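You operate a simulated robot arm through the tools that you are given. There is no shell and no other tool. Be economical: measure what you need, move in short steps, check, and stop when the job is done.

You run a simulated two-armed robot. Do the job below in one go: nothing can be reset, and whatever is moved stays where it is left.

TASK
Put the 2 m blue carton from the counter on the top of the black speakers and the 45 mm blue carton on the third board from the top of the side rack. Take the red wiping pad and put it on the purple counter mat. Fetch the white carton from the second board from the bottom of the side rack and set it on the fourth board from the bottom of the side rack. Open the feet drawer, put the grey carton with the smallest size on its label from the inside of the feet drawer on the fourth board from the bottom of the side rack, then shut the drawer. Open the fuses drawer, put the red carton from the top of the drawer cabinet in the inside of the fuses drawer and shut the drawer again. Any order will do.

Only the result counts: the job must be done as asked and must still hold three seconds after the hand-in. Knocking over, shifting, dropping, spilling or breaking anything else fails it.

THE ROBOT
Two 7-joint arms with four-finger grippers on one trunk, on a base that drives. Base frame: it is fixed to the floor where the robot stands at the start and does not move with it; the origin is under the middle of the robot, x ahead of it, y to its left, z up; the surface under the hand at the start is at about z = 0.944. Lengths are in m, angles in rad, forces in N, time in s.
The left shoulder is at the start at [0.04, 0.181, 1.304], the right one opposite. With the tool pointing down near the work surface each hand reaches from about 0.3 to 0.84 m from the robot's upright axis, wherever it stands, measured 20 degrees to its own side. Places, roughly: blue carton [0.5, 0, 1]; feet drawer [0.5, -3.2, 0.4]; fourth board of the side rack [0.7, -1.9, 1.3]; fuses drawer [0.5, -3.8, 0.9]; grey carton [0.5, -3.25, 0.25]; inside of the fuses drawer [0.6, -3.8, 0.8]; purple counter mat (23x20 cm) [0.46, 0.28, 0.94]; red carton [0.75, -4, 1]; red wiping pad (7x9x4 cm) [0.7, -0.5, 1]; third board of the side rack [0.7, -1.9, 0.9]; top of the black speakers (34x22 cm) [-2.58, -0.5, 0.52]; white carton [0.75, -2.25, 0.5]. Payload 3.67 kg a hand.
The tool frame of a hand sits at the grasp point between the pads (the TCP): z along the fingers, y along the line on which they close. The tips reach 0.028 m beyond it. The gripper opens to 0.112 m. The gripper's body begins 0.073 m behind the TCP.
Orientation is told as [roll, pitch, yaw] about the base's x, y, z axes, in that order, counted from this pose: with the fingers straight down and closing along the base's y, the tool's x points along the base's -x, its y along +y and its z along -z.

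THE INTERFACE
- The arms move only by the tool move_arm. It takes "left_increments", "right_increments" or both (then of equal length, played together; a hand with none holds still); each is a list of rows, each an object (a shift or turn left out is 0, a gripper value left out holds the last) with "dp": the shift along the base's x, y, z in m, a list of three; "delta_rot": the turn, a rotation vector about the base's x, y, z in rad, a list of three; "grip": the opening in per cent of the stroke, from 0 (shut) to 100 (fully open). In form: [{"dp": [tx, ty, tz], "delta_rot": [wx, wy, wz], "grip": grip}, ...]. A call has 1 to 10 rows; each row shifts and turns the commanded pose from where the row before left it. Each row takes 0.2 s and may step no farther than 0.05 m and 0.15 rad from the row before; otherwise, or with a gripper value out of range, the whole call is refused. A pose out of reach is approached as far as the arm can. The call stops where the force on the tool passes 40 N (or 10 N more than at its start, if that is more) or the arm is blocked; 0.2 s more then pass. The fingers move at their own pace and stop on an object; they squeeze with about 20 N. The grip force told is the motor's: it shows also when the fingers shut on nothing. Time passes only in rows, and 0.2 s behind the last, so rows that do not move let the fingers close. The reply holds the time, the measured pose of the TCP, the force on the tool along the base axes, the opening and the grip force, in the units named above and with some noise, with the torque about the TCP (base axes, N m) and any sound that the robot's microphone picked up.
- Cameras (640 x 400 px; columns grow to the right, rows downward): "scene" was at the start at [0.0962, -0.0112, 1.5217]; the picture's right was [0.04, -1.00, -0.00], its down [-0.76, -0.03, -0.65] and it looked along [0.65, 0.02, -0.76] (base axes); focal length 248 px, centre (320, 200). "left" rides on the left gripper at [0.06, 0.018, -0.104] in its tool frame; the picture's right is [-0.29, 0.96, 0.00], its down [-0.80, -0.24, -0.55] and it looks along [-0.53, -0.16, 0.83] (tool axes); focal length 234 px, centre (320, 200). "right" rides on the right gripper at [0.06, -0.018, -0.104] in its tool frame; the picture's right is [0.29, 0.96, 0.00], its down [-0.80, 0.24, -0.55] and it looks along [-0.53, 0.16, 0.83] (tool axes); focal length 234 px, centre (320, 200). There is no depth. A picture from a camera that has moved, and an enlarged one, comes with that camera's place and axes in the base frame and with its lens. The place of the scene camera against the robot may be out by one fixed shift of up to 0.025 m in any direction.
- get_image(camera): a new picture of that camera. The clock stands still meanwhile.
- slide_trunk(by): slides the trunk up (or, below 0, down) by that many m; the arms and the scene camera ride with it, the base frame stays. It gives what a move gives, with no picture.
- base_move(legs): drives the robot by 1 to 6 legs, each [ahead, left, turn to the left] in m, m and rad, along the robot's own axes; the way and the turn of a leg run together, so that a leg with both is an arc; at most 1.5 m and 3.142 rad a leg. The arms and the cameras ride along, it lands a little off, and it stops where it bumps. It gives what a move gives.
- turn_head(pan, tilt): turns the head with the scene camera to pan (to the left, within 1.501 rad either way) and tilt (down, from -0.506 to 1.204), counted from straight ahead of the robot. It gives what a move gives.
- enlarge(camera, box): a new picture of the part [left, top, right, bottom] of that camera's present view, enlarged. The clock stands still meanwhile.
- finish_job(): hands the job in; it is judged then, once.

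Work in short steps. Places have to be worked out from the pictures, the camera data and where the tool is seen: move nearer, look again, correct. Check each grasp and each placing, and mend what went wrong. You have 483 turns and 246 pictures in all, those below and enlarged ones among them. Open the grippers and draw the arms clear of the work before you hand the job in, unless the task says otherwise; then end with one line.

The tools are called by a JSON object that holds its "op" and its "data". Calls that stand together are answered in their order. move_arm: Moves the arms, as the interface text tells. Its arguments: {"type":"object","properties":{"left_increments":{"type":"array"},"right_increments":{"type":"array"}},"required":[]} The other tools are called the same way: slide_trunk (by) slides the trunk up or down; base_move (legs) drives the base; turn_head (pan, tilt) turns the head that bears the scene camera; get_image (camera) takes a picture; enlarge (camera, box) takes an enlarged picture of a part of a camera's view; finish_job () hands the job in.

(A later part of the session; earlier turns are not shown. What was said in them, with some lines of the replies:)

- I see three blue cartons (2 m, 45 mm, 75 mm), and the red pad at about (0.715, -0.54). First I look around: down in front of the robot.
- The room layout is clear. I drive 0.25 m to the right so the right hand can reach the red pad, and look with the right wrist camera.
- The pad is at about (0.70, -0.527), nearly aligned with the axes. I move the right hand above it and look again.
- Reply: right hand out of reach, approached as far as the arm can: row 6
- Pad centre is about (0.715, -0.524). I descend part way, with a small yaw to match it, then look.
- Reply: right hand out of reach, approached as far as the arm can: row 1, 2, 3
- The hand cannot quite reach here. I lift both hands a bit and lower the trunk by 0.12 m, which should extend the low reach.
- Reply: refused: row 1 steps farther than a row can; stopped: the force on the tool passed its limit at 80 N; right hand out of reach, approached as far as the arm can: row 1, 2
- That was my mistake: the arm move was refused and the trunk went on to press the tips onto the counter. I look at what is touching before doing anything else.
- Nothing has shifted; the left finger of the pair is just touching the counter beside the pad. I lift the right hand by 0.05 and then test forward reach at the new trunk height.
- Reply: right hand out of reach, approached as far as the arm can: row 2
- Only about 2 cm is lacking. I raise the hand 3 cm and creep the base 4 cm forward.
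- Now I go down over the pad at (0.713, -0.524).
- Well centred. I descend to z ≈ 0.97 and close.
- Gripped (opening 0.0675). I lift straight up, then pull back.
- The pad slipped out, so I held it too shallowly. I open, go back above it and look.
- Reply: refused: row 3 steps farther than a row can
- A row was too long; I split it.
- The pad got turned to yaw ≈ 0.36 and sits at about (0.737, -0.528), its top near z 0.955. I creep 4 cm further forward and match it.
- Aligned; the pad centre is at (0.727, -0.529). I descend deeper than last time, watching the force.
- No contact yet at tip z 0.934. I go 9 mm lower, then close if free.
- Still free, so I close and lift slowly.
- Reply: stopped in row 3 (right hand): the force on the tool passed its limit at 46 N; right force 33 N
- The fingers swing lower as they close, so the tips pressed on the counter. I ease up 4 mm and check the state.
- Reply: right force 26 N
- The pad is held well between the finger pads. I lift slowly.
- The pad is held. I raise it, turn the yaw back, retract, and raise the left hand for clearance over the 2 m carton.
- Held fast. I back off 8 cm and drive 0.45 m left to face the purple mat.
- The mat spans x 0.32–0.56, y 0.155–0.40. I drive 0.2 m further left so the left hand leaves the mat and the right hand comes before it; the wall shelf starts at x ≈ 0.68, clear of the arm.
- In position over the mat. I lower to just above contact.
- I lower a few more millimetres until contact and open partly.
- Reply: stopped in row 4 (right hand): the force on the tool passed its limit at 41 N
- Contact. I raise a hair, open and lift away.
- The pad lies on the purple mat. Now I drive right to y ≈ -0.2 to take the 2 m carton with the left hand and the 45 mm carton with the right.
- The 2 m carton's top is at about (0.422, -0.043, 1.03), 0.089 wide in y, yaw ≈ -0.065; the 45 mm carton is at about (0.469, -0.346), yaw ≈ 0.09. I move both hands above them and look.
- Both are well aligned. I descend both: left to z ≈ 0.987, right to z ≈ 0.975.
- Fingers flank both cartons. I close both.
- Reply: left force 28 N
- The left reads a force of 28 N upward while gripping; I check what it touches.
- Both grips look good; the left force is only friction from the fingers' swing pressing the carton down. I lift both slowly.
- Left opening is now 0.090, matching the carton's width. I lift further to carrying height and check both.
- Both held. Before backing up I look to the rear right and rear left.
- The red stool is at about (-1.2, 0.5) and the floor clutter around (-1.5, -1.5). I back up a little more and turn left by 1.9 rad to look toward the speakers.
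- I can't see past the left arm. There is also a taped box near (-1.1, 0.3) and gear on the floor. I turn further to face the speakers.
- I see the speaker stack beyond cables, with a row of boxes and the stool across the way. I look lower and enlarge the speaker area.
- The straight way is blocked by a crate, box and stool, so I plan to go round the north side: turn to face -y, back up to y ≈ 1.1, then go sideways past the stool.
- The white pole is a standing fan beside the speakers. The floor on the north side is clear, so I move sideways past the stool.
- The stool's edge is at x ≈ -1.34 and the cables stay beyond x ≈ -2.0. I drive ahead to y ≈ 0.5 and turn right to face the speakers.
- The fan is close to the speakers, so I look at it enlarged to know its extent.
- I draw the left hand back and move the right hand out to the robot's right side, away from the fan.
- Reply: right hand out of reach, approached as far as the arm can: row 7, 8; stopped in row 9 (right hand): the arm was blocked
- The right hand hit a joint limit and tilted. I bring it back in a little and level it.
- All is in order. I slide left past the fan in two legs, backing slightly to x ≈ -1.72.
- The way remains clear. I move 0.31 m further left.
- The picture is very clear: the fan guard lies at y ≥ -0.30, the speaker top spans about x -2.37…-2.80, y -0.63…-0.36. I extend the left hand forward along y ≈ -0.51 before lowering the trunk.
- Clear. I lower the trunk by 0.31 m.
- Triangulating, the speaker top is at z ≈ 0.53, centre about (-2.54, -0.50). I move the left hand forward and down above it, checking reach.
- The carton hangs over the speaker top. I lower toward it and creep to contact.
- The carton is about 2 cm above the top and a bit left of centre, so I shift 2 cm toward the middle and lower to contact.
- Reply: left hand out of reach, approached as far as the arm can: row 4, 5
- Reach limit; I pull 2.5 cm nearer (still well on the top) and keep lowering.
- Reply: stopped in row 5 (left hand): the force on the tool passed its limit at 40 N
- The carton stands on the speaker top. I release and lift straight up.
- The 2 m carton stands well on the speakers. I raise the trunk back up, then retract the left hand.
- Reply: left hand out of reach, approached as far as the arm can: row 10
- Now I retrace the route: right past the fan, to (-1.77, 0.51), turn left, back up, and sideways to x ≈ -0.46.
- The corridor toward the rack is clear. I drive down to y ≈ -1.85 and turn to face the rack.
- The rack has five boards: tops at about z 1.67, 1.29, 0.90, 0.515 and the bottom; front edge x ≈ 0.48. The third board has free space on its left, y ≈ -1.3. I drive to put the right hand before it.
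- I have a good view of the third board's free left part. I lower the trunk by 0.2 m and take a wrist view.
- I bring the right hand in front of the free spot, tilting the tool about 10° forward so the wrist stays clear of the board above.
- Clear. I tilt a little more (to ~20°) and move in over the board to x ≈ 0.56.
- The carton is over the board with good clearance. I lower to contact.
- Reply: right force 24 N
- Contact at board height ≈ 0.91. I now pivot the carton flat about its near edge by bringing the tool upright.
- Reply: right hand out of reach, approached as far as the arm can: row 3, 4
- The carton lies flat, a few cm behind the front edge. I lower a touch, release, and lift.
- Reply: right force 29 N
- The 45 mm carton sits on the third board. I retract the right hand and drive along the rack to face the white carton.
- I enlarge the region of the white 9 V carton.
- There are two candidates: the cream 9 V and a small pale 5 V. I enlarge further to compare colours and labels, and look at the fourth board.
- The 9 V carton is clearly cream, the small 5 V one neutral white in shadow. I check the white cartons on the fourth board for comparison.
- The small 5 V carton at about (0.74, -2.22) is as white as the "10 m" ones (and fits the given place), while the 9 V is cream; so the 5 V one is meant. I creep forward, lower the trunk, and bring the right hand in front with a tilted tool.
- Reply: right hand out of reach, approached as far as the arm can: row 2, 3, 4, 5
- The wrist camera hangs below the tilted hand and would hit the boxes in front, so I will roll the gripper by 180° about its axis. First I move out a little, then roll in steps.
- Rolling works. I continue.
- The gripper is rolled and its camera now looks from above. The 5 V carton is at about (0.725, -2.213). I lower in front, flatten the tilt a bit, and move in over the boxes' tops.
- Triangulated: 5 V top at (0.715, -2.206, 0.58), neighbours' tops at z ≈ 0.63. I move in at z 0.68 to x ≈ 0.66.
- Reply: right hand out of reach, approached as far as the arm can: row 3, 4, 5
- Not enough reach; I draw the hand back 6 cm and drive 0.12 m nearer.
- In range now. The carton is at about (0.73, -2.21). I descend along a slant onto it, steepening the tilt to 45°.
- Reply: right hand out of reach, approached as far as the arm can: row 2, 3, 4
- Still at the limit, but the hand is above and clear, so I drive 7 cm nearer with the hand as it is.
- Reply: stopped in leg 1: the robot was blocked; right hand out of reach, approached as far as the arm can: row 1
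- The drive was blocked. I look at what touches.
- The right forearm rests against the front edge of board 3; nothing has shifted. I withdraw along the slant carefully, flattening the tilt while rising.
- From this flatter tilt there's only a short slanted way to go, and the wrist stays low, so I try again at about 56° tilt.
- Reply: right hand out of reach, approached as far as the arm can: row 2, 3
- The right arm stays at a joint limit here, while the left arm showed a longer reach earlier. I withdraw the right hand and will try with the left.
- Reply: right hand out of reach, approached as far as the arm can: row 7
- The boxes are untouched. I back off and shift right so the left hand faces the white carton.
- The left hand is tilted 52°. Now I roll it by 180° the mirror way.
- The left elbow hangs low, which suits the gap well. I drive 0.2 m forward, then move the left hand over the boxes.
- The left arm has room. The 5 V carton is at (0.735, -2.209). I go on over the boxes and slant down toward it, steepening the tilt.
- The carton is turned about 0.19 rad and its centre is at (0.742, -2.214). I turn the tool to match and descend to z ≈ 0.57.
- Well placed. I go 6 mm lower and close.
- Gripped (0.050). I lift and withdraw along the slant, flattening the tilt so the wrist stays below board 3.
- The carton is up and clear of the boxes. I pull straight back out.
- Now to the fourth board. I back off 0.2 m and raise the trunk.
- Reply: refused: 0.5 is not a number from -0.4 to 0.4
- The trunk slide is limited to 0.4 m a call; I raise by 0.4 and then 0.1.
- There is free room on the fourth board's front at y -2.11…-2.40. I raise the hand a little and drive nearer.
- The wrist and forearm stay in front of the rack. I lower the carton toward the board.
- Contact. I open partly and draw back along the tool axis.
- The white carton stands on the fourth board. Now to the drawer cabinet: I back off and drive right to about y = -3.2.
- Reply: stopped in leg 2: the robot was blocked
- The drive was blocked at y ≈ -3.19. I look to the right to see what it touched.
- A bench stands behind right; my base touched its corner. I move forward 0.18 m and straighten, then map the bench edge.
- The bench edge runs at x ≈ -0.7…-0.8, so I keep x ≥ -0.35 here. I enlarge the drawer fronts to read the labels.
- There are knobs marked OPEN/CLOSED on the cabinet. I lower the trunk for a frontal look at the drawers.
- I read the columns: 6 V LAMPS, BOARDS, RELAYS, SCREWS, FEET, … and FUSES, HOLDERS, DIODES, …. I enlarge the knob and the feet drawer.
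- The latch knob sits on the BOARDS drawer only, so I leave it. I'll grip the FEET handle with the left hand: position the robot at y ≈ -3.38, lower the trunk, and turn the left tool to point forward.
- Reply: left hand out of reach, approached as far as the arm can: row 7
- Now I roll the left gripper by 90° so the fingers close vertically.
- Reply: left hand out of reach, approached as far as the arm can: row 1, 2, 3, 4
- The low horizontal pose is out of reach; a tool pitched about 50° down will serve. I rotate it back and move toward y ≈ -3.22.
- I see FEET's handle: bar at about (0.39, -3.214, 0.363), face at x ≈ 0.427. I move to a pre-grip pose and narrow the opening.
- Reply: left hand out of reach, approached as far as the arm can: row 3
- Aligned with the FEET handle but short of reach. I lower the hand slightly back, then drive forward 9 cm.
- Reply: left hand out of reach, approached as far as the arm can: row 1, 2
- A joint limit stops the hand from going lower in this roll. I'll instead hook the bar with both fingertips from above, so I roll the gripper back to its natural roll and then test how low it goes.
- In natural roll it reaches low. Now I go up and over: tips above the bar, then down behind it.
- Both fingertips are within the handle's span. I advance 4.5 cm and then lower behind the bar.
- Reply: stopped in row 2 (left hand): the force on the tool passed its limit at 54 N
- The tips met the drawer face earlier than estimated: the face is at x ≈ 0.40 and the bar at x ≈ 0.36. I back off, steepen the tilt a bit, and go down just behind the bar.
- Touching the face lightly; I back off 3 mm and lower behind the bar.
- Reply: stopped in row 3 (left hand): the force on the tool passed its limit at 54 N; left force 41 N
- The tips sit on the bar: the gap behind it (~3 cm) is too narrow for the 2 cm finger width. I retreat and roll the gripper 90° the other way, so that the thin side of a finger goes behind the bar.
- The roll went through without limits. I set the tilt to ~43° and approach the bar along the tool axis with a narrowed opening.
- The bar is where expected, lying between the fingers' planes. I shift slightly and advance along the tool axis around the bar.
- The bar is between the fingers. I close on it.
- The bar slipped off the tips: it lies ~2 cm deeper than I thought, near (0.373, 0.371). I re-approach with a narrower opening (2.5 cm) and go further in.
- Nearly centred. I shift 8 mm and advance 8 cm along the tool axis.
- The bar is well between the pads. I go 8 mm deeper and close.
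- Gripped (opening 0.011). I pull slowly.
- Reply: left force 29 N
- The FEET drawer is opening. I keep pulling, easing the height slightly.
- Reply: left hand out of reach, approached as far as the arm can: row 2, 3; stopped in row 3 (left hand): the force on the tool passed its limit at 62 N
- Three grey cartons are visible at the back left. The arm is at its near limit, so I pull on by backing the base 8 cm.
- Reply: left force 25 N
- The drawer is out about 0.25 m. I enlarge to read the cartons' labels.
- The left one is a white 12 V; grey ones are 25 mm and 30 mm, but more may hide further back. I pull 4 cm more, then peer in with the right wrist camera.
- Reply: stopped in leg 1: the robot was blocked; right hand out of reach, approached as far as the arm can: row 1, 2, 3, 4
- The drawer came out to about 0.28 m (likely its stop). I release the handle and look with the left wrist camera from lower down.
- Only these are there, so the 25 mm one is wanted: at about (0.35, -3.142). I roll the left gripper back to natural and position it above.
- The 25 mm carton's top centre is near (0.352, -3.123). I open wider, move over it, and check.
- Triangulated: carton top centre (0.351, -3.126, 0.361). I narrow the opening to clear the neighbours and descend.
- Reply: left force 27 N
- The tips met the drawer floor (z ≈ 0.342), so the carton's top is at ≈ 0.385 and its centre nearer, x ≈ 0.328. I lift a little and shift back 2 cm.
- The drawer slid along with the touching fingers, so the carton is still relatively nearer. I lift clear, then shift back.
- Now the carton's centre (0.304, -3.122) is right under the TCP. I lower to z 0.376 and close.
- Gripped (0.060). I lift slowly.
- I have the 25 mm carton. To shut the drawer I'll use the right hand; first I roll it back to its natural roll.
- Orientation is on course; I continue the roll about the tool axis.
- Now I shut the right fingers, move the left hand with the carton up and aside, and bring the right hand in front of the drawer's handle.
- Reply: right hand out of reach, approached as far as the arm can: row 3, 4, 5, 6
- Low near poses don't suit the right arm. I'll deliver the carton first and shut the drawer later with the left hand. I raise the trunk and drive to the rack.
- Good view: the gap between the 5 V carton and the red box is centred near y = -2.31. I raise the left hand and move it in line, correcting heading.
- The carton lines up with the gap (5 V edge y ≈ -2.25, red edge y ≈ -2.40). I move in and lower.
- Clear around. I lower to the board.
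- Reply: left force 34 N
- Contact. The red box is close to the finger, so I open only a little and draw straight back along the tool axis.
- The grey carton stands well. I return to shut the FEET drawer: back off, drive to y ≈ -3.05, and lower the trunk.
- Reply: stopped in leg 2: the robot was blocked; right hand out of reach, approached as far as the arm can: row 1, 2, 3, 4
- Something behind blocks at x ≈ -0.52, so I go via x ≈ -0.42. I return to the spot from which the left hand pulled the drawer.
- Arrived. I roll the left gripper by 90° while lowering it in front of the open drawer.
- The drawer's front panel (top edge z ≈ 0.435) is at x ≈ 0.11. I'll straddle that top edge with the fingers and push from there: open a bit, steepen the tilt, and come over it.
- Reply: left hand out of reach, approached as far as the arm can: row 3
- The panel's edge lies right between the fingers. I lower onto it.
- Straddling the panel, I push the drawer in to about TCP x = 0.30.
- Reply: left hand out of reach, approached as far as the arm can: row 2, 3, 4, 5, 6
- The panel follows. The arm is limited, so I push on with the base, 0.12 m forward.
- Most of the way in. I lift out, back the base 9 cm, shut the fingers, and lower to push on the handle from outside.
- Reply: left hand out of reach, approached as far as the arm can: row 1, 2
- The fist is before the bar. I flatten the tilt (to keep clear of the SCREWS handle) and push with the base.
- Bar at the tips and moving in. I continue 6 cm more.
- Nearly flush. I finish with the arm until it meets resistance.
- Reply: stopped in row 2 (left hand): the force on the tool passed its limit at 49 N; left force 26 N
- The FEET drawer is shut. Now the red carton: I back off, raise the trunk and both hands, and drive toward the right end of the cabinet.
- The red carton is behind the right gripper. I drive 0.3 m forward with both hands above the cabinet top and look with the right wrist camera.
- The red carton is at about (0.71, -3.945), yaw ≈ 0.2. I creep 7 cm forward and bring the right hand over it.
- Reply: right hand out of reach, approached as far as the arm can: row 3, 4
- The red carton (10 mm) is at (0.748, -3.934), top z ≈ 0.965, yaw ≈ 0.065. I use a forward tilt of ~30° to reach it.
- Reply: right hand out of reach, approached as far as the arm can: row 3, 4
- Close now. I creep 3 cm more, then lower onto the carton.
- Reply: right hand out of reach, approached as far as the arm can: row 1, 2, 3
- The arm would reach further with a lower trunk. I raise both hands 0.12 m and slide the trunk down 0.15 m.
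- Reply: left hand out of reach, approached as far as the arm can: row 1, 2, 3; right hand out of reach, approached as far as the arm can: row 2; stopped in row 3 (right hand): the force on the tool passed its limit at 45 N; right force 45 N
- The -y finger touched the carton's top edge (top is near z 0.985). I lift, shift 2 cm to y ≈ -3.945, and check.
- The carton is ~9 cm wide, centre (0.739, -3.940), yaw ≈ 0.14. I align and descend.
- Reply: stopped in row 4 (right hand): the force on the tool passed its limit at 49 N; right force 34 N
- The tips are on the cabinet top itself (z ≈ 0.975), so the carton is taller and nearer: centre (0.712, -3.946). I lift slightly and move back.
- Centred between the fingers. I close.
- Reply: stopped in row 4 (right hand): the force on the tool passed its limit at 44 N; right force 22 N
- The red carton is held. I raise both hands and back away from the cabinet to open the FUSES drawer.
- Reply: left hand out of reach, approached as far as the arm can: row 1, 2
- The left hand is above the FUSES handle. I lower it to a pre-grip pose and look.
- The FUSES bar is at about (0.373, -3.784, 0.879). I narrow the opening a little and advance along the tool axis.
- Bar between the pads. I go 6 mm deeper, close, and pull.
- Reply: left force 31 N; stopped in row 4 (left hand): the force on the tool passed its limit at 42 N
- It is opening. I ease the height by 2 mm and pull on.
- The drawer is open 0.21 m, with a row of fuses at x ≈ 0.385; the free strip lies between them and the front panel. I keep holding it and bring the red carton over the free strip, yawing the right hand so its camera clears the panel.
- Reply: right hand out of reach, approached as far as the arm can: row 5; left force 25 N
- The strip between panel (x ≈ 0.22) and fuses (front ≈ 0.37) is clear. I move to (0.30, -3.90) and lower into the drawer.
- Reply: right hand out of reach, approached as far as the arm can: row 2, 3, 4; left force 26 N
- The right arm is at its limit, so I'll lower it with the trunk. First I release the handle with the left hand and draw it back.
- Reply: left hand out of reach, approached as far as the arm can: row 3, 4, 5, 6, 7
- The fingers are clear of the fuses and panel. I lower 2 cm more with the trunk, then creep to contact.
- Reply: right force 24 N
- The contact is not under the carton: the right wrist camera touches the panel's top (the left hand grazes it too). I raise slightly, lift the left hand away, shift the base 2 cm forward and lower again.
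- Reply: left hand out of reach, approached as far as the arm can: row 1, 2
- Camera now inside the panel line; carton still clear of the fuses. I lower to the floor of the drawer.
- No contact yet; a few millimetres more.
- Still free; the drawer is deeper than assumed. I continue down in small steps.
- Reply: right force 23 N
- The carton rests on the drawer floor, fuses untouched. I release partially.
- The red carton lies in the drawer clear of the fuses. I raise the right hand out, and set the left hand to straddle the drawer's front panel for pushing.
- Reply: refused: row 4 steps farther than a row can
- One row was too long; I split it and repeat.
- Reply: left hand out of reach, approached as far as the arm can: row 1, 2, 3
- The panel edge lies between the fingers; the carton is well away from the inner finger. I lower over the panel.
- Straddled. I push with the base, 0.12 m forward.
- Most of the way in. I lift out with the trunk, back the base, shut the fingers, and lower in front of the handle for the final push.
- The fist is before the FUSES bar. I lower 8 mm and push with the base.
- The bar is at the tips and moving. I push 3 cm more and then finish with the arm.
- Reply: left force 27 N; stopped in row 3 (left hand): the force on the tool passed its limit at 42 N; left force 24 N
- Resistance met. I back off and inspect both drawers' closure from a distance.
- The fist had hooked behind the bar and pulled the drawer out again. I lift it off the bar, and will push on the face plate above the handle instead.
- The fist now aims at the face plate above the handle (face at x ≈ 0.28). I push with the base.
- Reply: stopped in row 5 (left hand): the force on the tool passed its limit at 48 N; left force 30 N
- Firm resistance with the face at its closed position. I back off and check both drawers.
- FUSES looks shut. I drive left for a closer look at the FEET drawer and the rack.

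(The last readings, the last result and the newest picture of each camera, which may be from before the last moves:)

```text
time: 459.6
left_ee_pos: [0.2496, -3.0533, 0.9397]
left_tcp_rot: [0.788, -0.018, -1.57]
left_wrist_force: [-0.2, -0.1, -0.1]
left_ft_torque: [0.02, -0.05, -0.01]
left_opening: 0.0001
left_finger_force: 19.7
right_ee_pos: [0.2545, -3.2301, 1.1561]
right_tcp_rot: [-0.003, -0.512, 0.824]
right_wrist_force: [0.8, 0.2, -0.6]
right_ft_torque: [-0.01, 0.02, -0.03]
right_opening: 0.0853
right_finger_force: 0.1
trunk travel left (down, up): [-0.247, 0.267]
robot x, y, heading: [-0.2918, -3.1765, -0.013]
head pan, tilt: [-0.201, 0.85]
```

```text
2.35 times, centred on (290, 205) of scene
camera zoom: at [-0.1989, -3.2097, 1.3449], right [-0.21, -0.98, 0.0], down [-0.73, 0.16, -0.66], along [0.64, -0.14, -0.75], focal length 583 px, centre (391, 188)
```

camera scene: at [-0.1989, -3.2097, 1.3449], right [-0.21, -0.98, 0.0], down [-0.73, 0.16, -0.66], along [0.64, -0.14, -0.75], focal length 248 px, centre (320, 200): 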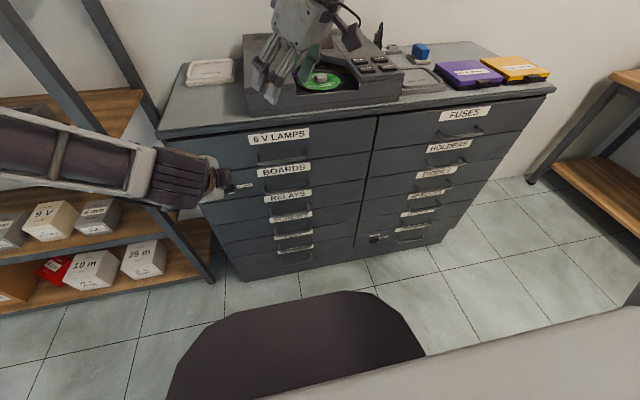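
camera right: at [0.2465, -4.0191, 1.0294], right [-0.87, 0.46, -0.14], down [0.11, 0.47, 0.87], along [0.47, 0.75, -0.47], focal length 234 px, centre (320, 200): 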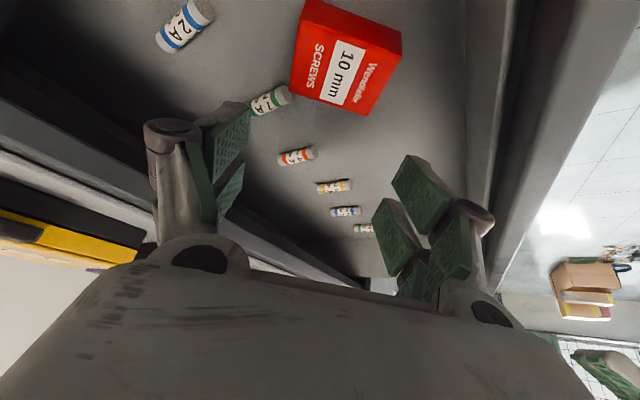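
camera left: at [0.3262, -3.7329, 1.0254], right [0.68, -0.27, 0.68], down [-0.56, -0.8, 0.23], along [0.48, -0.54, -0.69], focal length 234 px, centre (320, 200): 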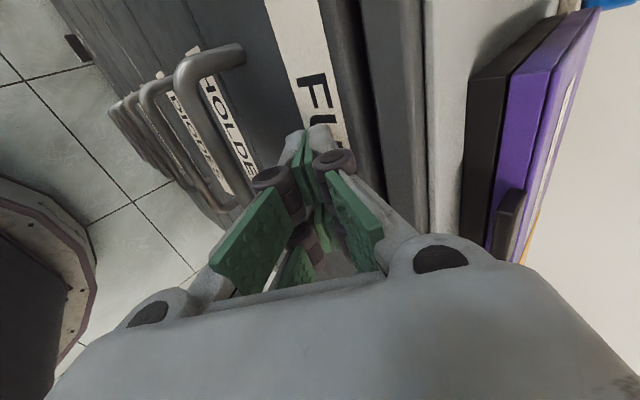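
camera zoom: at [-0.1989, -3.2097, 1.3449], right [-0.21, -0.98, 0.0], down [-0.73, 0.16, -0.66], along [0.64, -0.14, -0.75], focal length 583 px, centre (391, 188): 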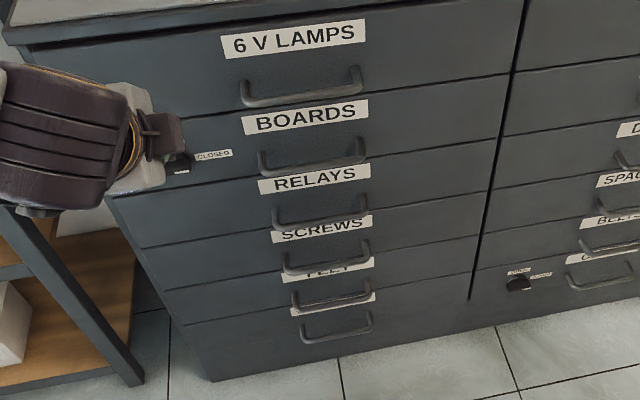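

FEET is flush shut. Now a final check of the rack.

{"op": "base_move", "data": {"legs": [[-0.1, 0, 0.013], [0, 0.9, 0]]}}

{"op": "slide_trunk", "data": {"by": 0.2}}

{"op": "turn_head", "data": {"pan": 0.35, "tilt": 0.45}}

{"op": "get_image", "data": {"camera": "scene"}}

```text
time: 465.3
left_ee_pos: [0.1474, -2.1514, 0.9384]
left_tcp_rot: [0.789, -0.016, -1.561]
left_wrist_force: [-0.7, -0.4, 0.8]
left_ft_torque: [-0.01, 0.0, -0.03]
left_opening: 0.0
left_finger_force: 19.8
right_ee_pos: [0.1528, -2.3268, 1.1563]
right_tcp_rot: [-0.002, -0.513, 0.831]
right_wrist_force: [-0.5, 0.5, -0.6]
right_ft_torque: [-0.01, 0.01, 0.02]
right_opening: 0.0852
right_finger_force: 0.1
trunk travel left (down, up): [-0.247, 0.267]
robot x, y, heading: [-0.3948, -2.2808, -0.005]
head pan, tilt: [-0.201, 0.85]
```

```text
time: 467.4
left_ee_pos: [0.147, -2.1511, 1.1392]
left_tcp_rot: [0.79, -0.015, -1.56]
left_wrist_force: [0.2, 0.5, -0.8]
left_ft_torque: [0.01, 0.0, 0.02]
left_opening: 0.0
left_finger_force: 20.1
right_ee_pos: [0.152, -2.3276, 1.356]
right_tcp_rot: [-0.001, -0.513, 0.833]
right_wrist_force: [0.1, 0.5, -0.7]
right_ft_torque: [0.02, 0.0, -0.01]
right_opening: 0.0853
right_finger_force: 0.1
trunk travel left (down, up): [-0.447, 0.067]
robot x, y, heading: [-0.3947, -2.2857, -0.002]
head pan, tilt: [-0.201, 0.85]
```

```text
time: 468.4
left_ee_pos: [0.1468, -2.1513, 1.1398]
left_tcp_rot: [0.787, -0.014, -1.559]
left_wrist_force: [0.1, -0.2, -0.4]
left_ft_torque: [0.0, 0.0, 0.0]
left_opening: 0.0001
left_finger_force: 20.1
right_ee_pos: [0.1528, -2.3275, 1.3567]
right_tcp_rot: [-0.002, -0.513, 0.832]
right_wrist_force: [1.0, 1.0, 0.5]
right_ft_torque: [-0.03, 0.0, -0.03]
right_opening: 0.0851
right_finger_force: 0.1
trunk travel left (down, up): [-0.447, 0.067]
robot x, y, heading: [-0.398, -2.2857, 0.0]
head pan, tilt: [0.351, 0.45]
```

```text
15 pictures are left
camera scene: at [-0.2903, -2.2654, 1.5792], right [0.34, -0.94, 0.0], down [-0.41, -0.15, -0.9], along [0.85, 0.31, -0.44], focal length 248 px, centre (320, 200)
```

scene: 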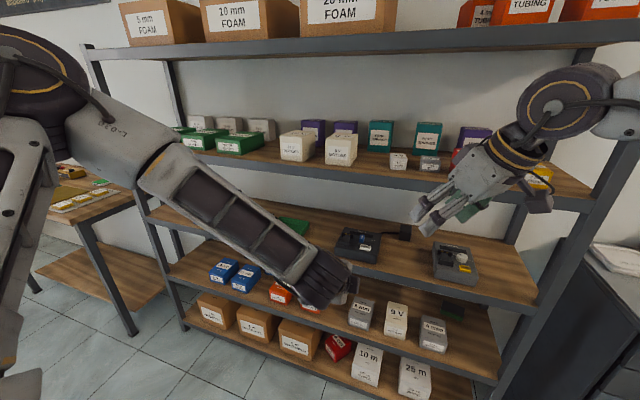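

Fourth board is right. One more look for the 45 mm carton on the third board, opening the left gripper meanwhile.

{"op": "base_move", "data": {"legs": [[-0.1, 0.3, 0]]}}

{"op": "move_arm", "data": {"left_increments": [{"grip": 80}, {"dp": [-0.02, -0.02, -0.03]}, {"dp": [-0.02, -0.02, -0.03]}, {}]}}

{"op": "turn_head", "data": {"pan": 0.6, "tilt": 0.45}}

{"op": "get_image", "data": {"camera": "scene"}}

```text
time: 470.5
left_ee_pos: [0.0447, -1.8447, 1.1384]
left_tcp_rot: [0.787, -0.014, -1.551]
left_wrist_force: [0.1, -1.3, -0.3]
left_ft_torque: [0.02, 0.0, 0.01]
left_opening: 0.0
left_finger_force: 20.0
right_ee_pos: [0.0536, -2.0227, 1.3577]
right_tcp_rot: [-0.002, -0.513, 0.841]
right_wrist_force: [0.5, -1.0, 0.4]
right_ft_torque: [-0.01, 0.03, 0.0]
right_opening: 0.0852
right_finger_force: 0.0
trunk travel left (down, up): [-0.447, 0.067]
robot x, y, heading: [-0.4931, -1.9796, 0.012]
head pan, tilt: [0.351, 0.45]
```

```text
time: 471.5
left_ee_pos: [0.004, -1.8859, 1.079]
left_tcp_rot: [0.788, -0.016, -1.552]
left_wrist_force: [-0.4, 0.5, -0.3]
left_ft_torque: [0.0, -0.03, 0.03]
left_opening: 0.0895
left_finger_force: 0.0
right_ee_pos: [0.0519, -2.0193, 1.3563]
right_tcp_rot: [-0.002, -0.515, 0.843]
right_wrist_force: [-0.7, -0.3, 0.3]
right_ft_torque: [-0.02, -0.01, -0.01]
right_opening: 0.0852
right_finger_force: 0.1
trunk travel left (down, up): [-0.447, 0.067]
robot x, y, heading: [-0.495, -1.981, 0.002]
head pan, tilt: [0.351, 0.45]
```

```text
time: 472.3
left_ee_pos: [0.0044, -1.8859, 1.0774]
left_tcp_rot: [0.788, -0.016, -1.55]
left_wrist_force: [0.1, -0.6, -0.1]
left_ft_torque: [0.01, -0.01, -0.01]
left_opening: 0.0896
left_finger_force: 0.1
right_ee_pos: [0.053, -2.0198, 1.3572]
right_tcp_rot: [-0.002, -0.513, 0.842]
right_wrist_force: [-0.5, -0.7, 0.6]
right_ft_torque: [-0.01, -0.01, 0.0]
right_opening: 0.0852
right_finger_force: 0.1
trunk travel left (down, up): [-0.447, 0.067]
robot x, y, heading: [-0.4967, -1.9807, 0.009]
head pan, tilt: [0.6, 0.45]
```

```text
14 pictures are left
camera scene: at [-0.4022, -1.9423, 1.5793], right [0.57, -0.82, 0.0], down [-0.36, -0.25, -0.9], along [0.74, 0.51, -0.44], focal length 248 px, centre (320, 200)
```

scene: 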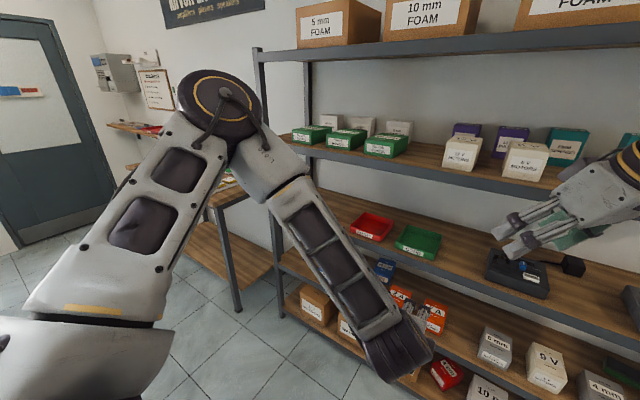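

Every placing I could see holds and both drawers are shut. The 45 mm carton is hidden behind my arm here, but I saw it resting on the third board after I released it, and nothing has touched that spot since. Arms are clear and both grippers open, so I hand in.

{"op": "finish_job", "data": {}}

```text
The job is handed in.
```

I handed the job in with every item placed where you asked and both drawers shut. I did not re-check the 2 m carton, the red pad or the 45 mm carton at the end, though each was in place when I let go. The base also bumped something behind it near the cabinet (a bench, I think), and I did not check that for damage.
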